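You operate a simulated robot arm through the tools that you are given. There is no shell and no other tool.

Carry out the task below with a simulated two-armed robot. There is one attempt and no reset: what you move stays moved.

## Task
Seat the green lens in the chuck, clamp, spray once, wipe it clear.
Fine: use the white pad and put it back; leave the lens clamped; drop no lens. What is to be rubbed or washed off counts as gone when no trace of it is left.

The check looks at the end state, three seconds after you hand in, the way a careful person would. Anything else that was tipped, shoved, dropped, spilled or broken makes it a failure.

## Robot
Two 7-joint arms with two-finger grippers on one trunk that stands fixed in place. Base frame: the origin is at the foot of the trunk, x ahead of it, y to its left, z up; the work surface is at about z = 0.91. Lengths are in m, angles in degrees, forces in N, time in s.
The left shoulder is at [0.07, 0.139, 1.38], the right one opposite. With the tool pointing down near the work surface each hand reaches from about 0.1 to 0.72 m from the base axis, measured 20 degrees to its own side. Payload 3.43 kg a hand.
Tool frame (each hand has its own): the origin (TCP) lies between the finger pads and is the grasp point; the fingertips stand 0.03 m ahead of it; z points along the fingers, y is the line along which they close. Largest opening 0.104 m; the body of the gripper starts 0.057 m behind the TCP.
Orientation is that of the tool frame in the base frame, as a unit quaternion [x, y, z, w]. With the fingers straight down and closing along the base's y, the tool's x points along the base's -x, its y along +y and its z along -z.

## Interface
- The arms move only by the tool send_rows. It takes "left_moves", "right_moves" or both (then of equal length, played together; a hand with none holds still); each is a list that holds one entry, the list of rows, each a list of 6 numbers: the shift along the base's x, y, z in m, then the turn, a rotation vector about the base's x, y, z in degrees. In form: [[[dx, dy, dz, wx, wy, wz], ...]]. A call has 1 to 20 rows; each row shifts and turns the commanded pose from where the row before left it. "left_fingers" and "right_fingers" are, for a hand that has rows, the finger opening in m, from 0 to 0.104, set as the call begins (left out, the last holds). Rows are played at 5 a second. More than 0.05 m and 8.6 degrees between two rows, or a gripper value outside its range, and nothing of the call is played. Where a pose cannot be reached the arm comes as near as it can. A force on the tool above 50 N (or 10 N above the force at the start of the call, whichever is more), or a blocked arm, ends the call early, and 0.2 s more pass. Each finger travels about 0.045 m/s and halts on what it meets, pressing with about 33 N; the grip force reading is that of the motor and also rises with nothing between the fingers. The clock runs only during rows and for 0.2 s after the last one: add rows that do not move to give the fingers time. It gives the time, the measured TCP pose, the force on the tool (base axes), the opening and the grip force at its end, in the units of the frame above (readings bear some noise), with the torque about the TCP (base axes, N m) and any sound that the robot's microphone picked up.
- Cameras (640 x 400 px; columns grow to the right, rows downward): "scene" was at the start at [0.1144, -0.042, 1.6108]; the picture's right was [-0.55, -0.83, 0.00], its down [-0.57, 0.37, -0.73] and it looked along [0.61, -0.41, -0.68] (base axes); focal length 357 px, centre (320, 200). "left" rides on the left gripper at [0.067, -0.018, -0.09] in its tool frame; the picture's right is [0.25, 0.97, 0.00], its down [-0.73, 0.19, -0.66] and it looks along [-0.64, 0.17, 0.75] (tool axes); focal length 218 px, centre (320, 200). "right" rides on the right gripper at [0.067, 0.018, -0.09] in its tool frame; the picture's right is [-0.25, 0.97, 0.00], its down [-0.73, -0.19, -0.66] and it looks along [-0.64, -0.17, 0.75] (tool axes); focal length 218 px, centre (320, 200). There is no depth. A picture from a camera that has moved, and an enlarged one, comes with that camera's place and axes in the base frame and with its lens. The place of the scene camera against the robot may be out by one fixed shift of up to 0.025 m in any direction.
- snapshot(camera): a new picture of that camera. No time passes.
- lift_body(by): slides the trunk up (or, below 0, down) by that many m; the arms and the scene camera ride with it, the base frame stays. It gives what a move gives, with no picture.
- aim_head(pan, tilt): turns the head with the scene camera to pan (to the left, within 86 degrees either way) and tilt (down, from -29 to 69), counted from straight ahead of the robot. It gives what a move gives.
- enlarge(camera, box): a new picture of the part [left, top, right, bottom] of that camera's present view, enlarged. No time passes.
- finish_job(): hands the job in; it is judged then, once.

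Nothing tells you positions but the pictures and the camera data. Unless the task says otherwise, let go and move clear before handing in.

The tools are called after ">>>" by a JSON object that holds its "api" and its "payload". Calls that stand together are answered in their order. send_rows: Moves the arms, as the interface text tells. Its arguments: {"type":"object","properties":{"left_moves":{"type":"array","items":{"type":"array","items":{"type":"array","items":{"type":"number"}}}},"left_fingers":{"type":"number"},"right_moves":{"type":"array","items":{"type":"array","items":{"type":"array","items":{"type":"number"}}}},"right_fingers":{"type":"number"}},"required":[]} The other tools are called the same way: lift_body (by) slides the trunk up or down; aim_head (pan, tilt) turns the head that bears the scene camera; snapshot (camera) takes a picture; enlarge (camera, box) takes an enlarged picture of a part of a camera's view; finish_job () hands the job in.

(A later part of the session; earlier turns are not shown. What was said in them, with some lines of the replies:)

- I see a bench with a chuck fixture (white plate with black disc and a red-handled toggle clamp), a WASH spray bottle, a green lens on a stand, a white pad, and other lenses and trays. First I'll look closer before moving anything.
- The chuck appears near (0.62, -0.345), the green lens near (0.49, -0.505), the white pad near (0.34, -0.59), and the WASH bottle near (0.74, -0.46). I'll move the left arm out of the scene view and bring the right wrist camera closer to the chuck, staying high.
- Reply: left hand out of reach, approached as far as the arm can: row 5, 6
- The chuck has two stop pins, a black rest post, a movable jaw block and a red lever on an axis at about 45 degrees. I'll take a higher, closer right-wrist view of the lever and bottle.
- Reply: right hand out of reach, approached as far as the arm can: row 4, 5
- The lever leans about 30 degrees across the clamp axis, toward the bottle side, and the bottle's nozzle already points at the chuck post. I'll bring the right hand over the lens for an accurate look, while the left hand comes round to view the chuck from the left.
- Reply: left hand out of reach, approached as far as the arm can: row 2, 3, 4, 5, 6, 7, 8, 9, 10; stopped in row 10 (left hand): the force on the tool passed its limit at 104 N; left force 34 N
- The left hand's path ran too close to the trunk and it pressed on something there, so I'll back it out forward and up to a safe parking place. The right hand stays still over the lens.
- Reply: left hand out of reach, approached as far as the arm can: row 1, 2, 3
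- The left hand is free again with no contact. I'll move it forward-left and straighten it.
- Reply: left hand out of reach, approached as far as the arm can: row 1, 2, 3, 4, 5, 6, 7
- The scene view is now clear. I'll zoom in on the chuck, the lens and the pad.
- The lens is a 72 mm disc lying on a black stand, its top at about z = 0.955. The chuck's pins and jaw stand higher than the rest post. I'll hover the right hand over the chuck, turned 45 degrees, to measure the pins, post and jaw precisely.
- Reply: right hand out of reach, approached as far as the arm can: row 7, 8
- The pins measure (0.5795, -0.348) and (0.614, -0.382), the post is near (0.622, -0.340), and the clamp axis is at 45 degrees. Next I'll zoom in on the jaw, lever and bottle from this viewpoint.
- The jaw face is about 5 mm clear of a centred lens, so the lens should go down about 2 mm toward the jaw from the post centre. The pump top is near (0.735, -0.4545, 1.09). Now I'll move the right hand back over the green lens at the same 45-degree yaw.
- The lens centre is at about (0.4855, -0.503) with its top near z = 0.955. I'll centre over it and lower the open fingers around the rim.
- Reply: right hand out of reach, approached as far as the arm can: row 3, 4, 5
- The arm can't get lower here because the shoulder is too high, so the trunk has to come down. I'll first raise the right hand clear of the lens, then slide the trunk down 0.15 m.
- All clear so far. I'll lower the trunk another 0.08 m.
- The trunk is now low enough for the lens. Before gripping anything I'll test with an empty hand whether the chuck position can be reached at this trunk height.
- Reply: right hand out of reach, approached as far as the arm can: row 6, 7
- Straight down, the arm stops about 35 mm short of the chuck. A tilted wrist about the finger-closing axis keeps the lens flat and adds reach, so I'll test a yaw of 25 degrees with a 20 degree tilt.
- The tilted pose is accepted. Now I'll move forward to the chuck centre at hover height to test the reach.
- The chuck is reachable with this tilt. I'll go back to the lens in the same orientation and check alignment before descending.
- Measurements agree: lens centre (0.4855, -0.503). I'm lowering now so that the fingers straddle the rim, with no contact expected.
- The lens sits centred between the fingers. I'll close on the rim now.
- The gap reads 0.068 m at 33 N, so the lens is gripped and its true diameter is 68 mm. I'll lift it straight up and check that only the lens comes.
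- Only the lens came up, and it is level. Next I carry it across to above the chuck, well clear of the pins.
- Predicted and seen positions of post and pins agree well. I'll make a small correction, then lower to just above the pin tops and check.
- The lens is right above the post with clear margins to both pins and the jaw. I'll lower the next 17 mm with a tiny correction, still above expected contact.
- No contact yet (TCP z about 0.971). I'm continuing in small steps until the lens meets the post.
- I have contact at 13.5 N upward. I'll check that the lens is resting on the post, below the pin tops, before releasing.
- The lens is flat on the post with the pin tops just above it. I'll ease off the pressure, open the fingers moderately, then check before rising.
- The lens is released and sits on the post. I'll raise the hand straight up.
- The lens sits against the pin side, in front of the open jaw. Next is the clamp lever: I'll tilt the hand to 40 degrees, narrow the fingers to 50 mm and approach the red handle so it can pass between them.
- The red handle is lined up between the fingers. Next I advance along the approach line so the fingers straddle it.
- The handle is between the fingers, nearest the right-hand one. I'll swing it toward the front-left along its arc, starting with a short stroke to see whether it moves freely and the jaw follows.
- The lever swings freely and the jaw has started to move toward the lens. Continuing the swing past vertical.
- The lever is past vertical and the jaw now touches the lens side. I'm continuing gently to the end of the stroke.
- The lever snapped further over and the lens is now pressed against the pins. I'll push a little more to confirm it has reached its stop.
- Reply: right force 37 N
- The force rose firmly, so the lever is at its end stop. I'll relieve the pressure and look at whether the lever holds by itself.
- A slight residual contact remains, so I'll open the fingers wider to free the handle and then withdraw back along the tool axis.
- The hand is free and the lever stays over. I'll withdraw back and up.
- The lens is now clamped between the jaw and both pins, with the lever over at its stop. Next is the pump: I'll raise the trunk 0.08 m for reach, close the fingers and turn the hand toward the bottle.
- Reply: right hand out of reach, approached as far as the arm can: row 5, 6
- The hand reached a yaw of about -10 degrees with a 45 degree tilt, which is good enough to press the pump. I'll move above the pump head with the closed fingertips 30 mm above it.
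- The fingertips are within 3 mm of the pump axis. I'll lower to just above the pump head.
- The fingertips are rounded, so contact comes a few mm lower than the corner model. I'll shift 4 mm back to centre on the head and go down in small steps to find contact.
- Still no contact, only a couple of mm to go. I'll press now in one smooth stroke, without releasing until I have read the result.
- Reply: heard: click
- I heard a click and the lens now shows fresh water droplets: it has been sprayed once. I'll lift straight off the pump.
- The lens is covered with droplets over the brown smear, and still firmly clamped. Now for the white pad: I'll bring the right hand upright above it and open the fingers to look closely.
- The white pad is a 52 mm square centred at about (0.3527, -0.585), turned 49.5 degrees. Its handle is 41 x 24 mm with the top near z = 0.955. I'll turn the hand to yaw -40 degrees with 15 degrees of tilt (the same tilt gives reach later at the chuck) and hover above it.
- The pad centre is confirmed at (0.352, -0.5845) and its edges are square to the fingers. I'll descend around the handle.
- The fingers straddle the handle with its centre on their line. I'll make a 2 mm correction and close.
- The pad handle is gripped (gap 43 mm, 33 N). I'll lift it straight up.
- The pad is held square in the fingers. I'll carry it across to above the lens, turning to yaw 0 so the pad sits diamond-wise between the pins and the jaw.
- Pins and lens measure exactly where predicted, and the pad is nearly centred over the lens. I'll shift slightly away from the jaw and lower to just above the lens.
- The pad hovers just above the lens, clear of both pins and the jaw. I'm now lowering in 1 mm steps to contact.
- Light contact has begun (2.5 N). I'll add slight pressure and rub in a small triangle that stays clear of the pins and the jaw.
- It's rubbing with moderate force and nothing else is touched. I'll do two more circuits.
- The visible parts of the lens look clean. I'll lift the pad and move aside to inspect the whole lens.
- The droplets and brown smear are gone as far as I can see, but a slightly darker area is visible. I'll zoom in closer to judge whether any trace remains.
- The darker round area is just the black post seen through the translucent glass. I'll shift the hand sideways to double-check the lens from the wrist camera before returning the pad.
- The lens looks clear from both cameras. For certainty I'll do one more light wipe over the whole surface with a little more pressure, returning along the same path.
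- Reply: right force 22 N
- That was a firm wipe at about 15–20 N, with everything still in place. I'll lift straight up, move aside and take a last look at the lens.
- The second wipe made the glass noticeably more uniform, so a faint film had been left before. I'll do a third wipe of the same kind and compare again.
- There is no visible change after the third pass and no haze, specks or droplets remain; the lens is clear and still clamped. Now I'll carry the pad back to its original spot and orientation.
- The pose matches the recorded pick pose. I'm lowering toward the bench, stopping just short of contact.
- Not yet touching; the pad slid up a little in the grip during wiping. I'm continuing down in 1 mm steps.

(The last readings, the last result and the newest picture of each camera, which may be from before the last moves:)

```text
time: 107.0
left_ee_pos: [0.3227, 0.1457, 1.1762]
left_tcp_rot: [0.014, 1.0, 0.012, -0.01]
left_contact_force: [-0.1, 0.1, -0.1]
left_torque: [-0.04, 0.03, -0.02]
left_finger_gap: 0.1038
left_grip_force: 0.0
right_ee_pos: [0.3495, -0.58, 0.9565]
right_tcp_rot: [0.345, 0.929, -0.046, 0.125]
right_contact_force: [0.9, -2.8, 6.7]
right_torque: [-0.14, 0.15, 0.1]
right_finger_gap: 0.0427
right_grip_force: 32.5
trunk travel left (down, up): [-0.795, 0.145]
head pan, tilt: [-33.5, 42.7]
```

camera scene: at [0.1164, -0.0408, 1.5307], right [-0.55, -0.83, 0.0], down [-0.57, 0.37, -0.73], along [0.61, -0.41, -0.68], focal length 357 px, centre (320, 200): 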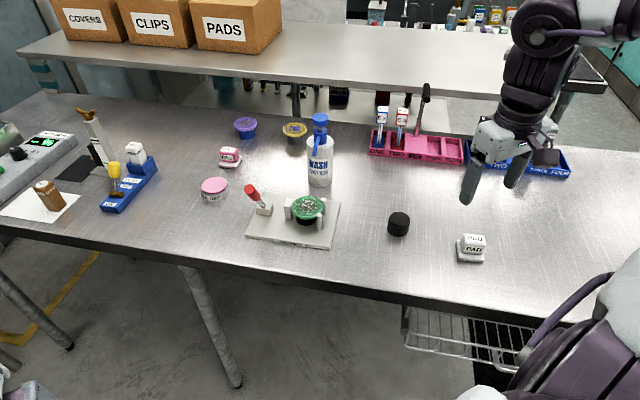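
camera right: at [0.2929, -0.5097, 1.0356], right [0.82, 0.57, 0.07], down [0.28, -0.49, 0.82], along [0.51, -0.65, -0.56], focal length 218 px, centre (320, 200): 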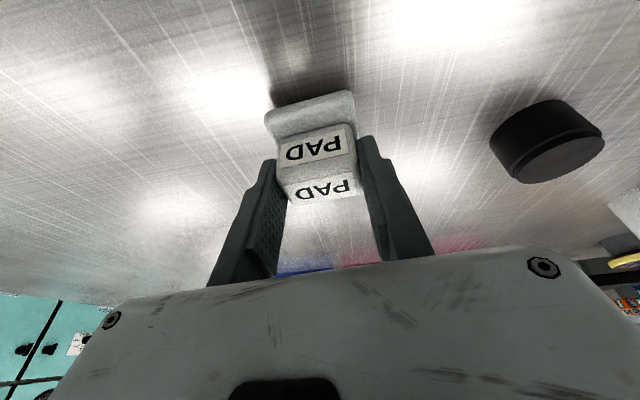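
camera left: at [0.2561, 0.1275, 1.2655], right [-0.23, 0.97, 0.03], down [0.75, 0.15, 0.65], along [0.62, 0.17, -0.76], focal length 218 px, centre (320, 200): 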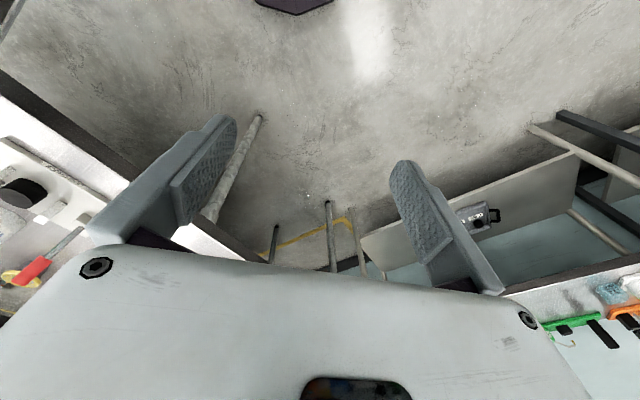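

The pad rests on the bench (6.7 N). I'll open the fingers to release it.

>>> {"api": "send_rows", "payload": {"right_moves": [[[0, 0, 0.0005, 0, 0, 0], [0, 0, 0, 0, 0, 0], [0, 0, 0, 0, 0, 0], [0, 0, 0, 0, 0, 0]]], "right_fingers": 0.07}}

>>> {"api": "snapshot", "payload": {"camera": "right"}}

>>> {"api": "enlarge", "payload": {"camera": "scene", "box": [440, 220, 500, 280]}}

```text
time: 108.0
left_ee_pos: [0.3212, 0.1448, 1.1768]
left_tcp_rot: [0.014, 1.0, 0.012, -0.011]
left_contact_force: [-0.2, -0.2, 0.0]
left_torque: [-0.01, -0.01, 0.03]
left_finger_gap: 0.104
left_grip_force: 0.0
right_ee_pos: [0.3489, -0.5814, 0.9563]
right_tcp_rot: [0.345, 0.929, -0.045, 0.123]
right_contact_force: [0.4, -0.2, -0.4]
right_torque: [0.02, 0.02, -0.01]
right_finger_gap: 0.0699
right_grip_force: 0.1
trunk travel left (down, up): [-0.795, 0.145]
head pan, tilt: [-33.5, 42.7]
```

```text
taken
camera right: at [0.2936, -0.5101, 1.0259], right [0.82, 0.57, 0.07], down [0.28, -0.49, 0.82], along [0.51, -0.65, -0.56], focal length 218 px, centre (320, 200)
```

right: 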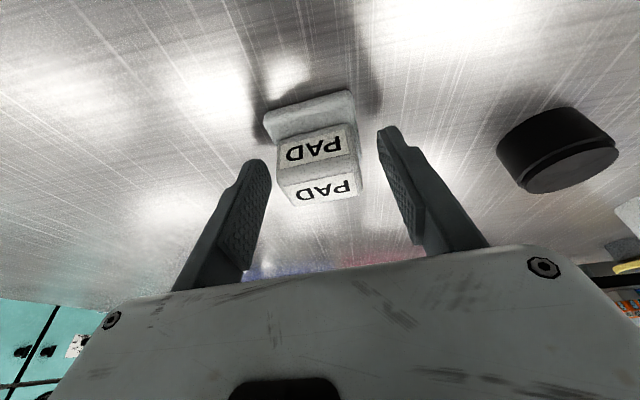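

```text
6.67 times, centred on (470, 250) of scene
camera zoom: at [0.1145, -0.0421, 1.5308], right [-0.55, -0.83, 0.0], down [-0.57, 0.37, -0.73], along [0.61, -0.41, -0.68], focal length 2381 px, centre (-680, -133)
```

zoom: 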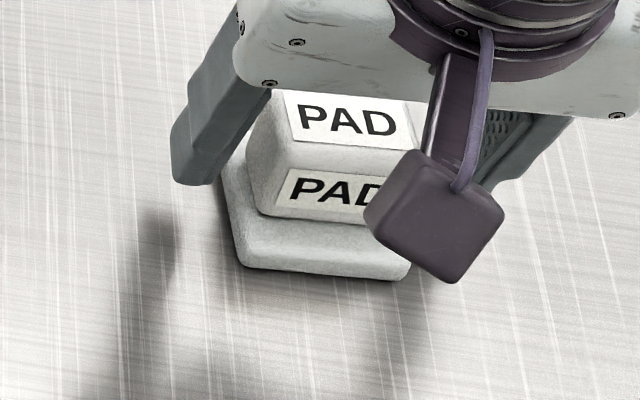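

The pad is released, sitting flat. I'm raising the hand straight up and moving clear.

>>> {"api": "send_rows", "payload": {"right_moves": [[[0, 0, 0.01, 0, 0, 0], [0, 0, 0.03, 0, 0, 0], [0, 0, 0.04, 0, 0, 0], [0, 0, 0.04, 0, 0, 0], [0, 0, 0.04, 0, 0, 0], [0, 0.04, 0.02, 0, 0, 0], [0, 0.04, 0.01, 0, 0, 0], [0, 0, 0, 0, 0, 0]]]}}

>>> {"api": "snapshot", "payload": {"camera": "scene"}}

>>> {"api": "enlarge", "payload": {"camera": "scene", "box": [370, 190, 520, 290]}}

>>> {"api": "enlarge", "payload": {"camera": "scene", "box": [230, 100, 370, 260]}}

>>> {"api": "snapshot", "payload": {"camera": "right"}}

```text
time: 109.8
left_ee_pos: [0.3213, 0.1443, 1.1761]
left_tcp_rot: [0.015, 1.0, 0.012, -0.01]
left_contact_force: [-0.1, -0.6, 0.3]
left_torque: [0.02, 0.03, -0.02]
left_finger_gap: 0.104
left_grip_force: 0.1
right_ee_pos: [0.3503, -0.504, 1.1442]
right_tcp_rot: [0.345, 0.929, -0.044, 0.124]
right_contact_force: [-0.4, -0.5, -0.5]
right_torque: [0.02, 0.0, -0.01]
right_finger_gap: 0.07
right_grip_force: 0.0
trunk travel left (down, up): [-0.795, 0.145]
head pan, tilt: [-33.5, 42.7]
```

```text
taken
camera scene: at [0.1141, -0.0432, 1.5308], right [-0.55, -0.83, 0.0], down [-0.57, 0.38, -0.73], along [0.61, -0.41, -0.68], focal length 357 px, centre (320, 200)
```

scene: 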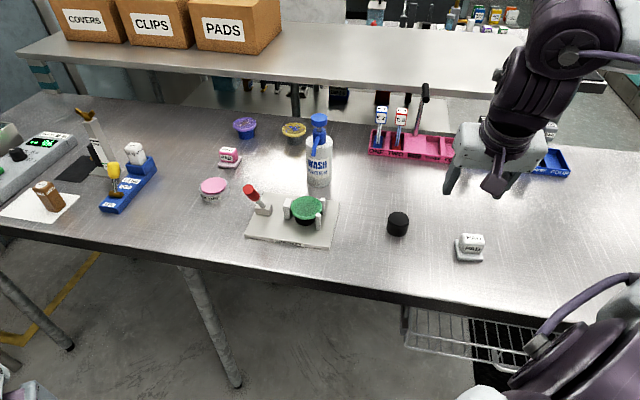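

```text
4.00 times, centred on (445, 240) of scene
camera zoom: at [0.1141, -0.0432, 1.5308], right [-0.55, -0.83, 0.0], down [-0.57, 0.38, -0.73], along [0.61, -0.41, -0.68], focal length 1429 px, centre (-180, 40)
```

zoom: 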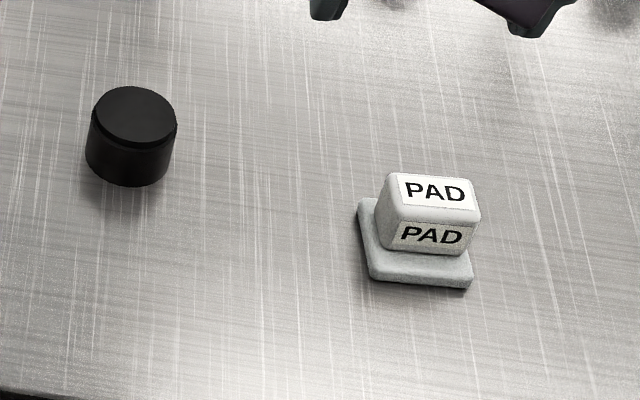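

```text
2.50 times, centred on (300, 180) of scene
camera zoom: at [0.1141, -0.0432, 1.5308], right [-0.55, -0.83, 0.0], down [-0.57, 0.38, -0.73], along [0.61, -0.41, -0.68], focal length 893 px, centre (370, 250)
```

zoom: 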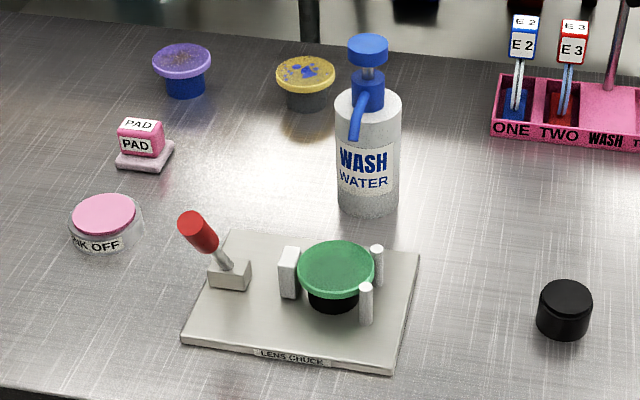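

```text
taken
camera right: at [0.2948, -0.4333, 1.2135], right [0.82, 0.57, 0.07], down [0.28, -0.49, 0.82], along [0.51, -0.65, -0.56], focal length 218 px, centre (320, 200)
```

right: 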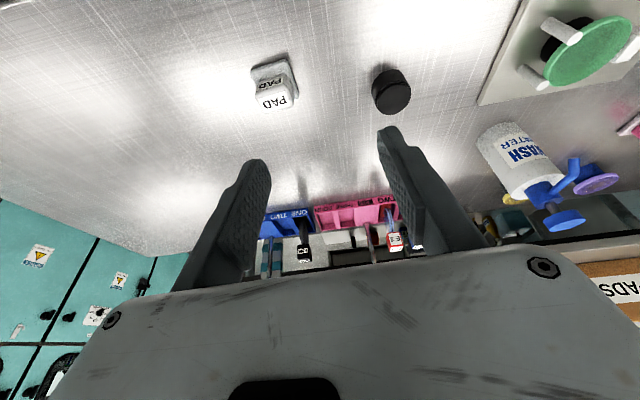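

The pad is back and everything else looks undisturbed. I'll compare the pad's place with the earlier picture using the same crop, and check the lens once more with the hand clear.

>>> {"api": "enlarge", "payload": {"camera": "scene", "box": [450, 225, 500, 270]}}

>>> {"api": "enlarge", "payload": {"camera": "scene", "box": [296, 194, 320, 216]}}

>>> {"api": "enlarge", "payload": {"camera": "right", "box": [520, 0, 640, 100]}}

```text
8.89 times, centred on (475, 248) of scene
camera zoom: at [0.1141, -0.0432, 1.5308], right [-0.55, -0.83, 0.0], down [-0.57, 0.38, -0.73], along [0.61, -0.41, -0.68], focal length 3175 px, centre (-1058, -222)
```

zoom: 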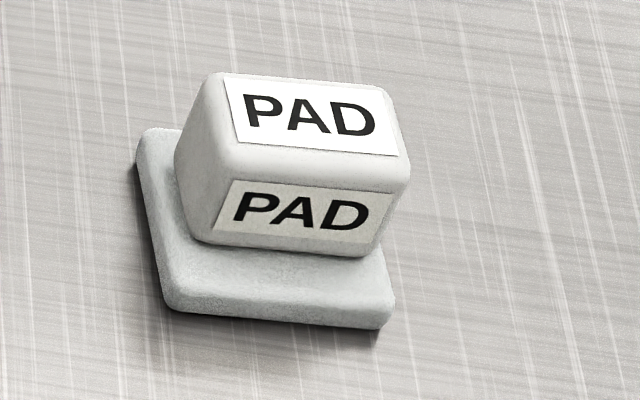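

```text
16.00 times, centred on (308, 205) of scene
camera zoom: at [0.1141, -0.0432, 1.5308], right [-0.55, -0.83, 0.0], down [-0.57, 0.38, -0.73], along [0.61, -0.41, -0.68], focal length 5715 px, centre (512, 120)
```

zoom: 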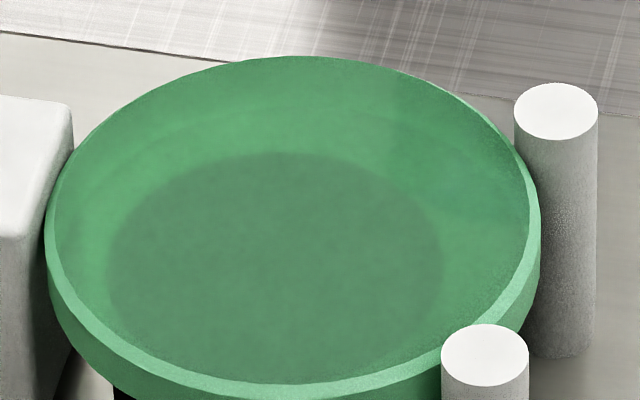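

```text
4.00 times, centred on (580, 50) of right
camera zoom: at [0.2948, -0.4333, 1.2135], right [0.82, 0.57, 0.07], down [0.28, -0.49, 0.82], along [0.51, -0.65, -0.56], focal length 873 px, centre (-720, 800)
```

zoom: 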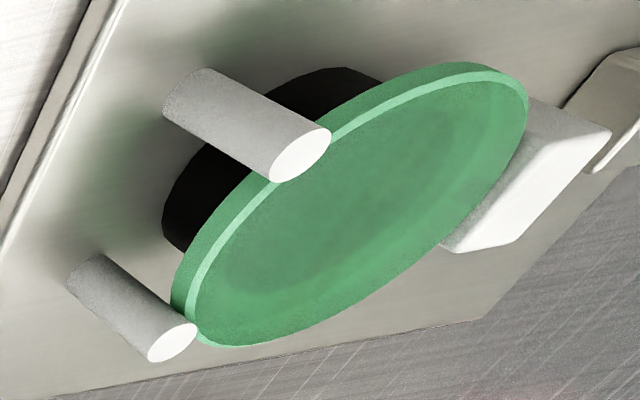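

The job is complete: the green lens is clamped in the chuck, was sprayed once, and shows no trace of dirt or water. The white pad is back within about 2–3 mm of its original place, and nothing else is disturbed. Both hands are empty and clear, so I'm handing in.

>>> {"api": "finish_job", "payload": {}}

```text
The job is handed in.
```

I handed the job in with the green lens clamped in the chuck, sprayed once and wiped clear with the white pad.

- **Lens:** it sits flat on the chuck post against both stop pins. The lever is at its end stop and the jaw is touching the rim. It was not dropped.
- **Spray:** I pressed the pump once, heard one click and saw fresh droplets on the lens.
- **Wipe:** I made three passes. The first left a faint haze and the second, at about 15–20 N, cleared it. The third was nearly without pressure and changed nothing. From both cameras I see no smear, specks or droplets. The darker round area is the black post showing through the glass.
- **Pad:** it is back on the bench in its original orientation, within about 2–3 mm of where it started.

Early on, the left hand met an unexpected force of 104 N near the trunk while moving into position. I think it touched the robot's own body. I backed it out and parked it, and no object on the bench looked moved afterwards.

Both hands are empty and clear of the bench.
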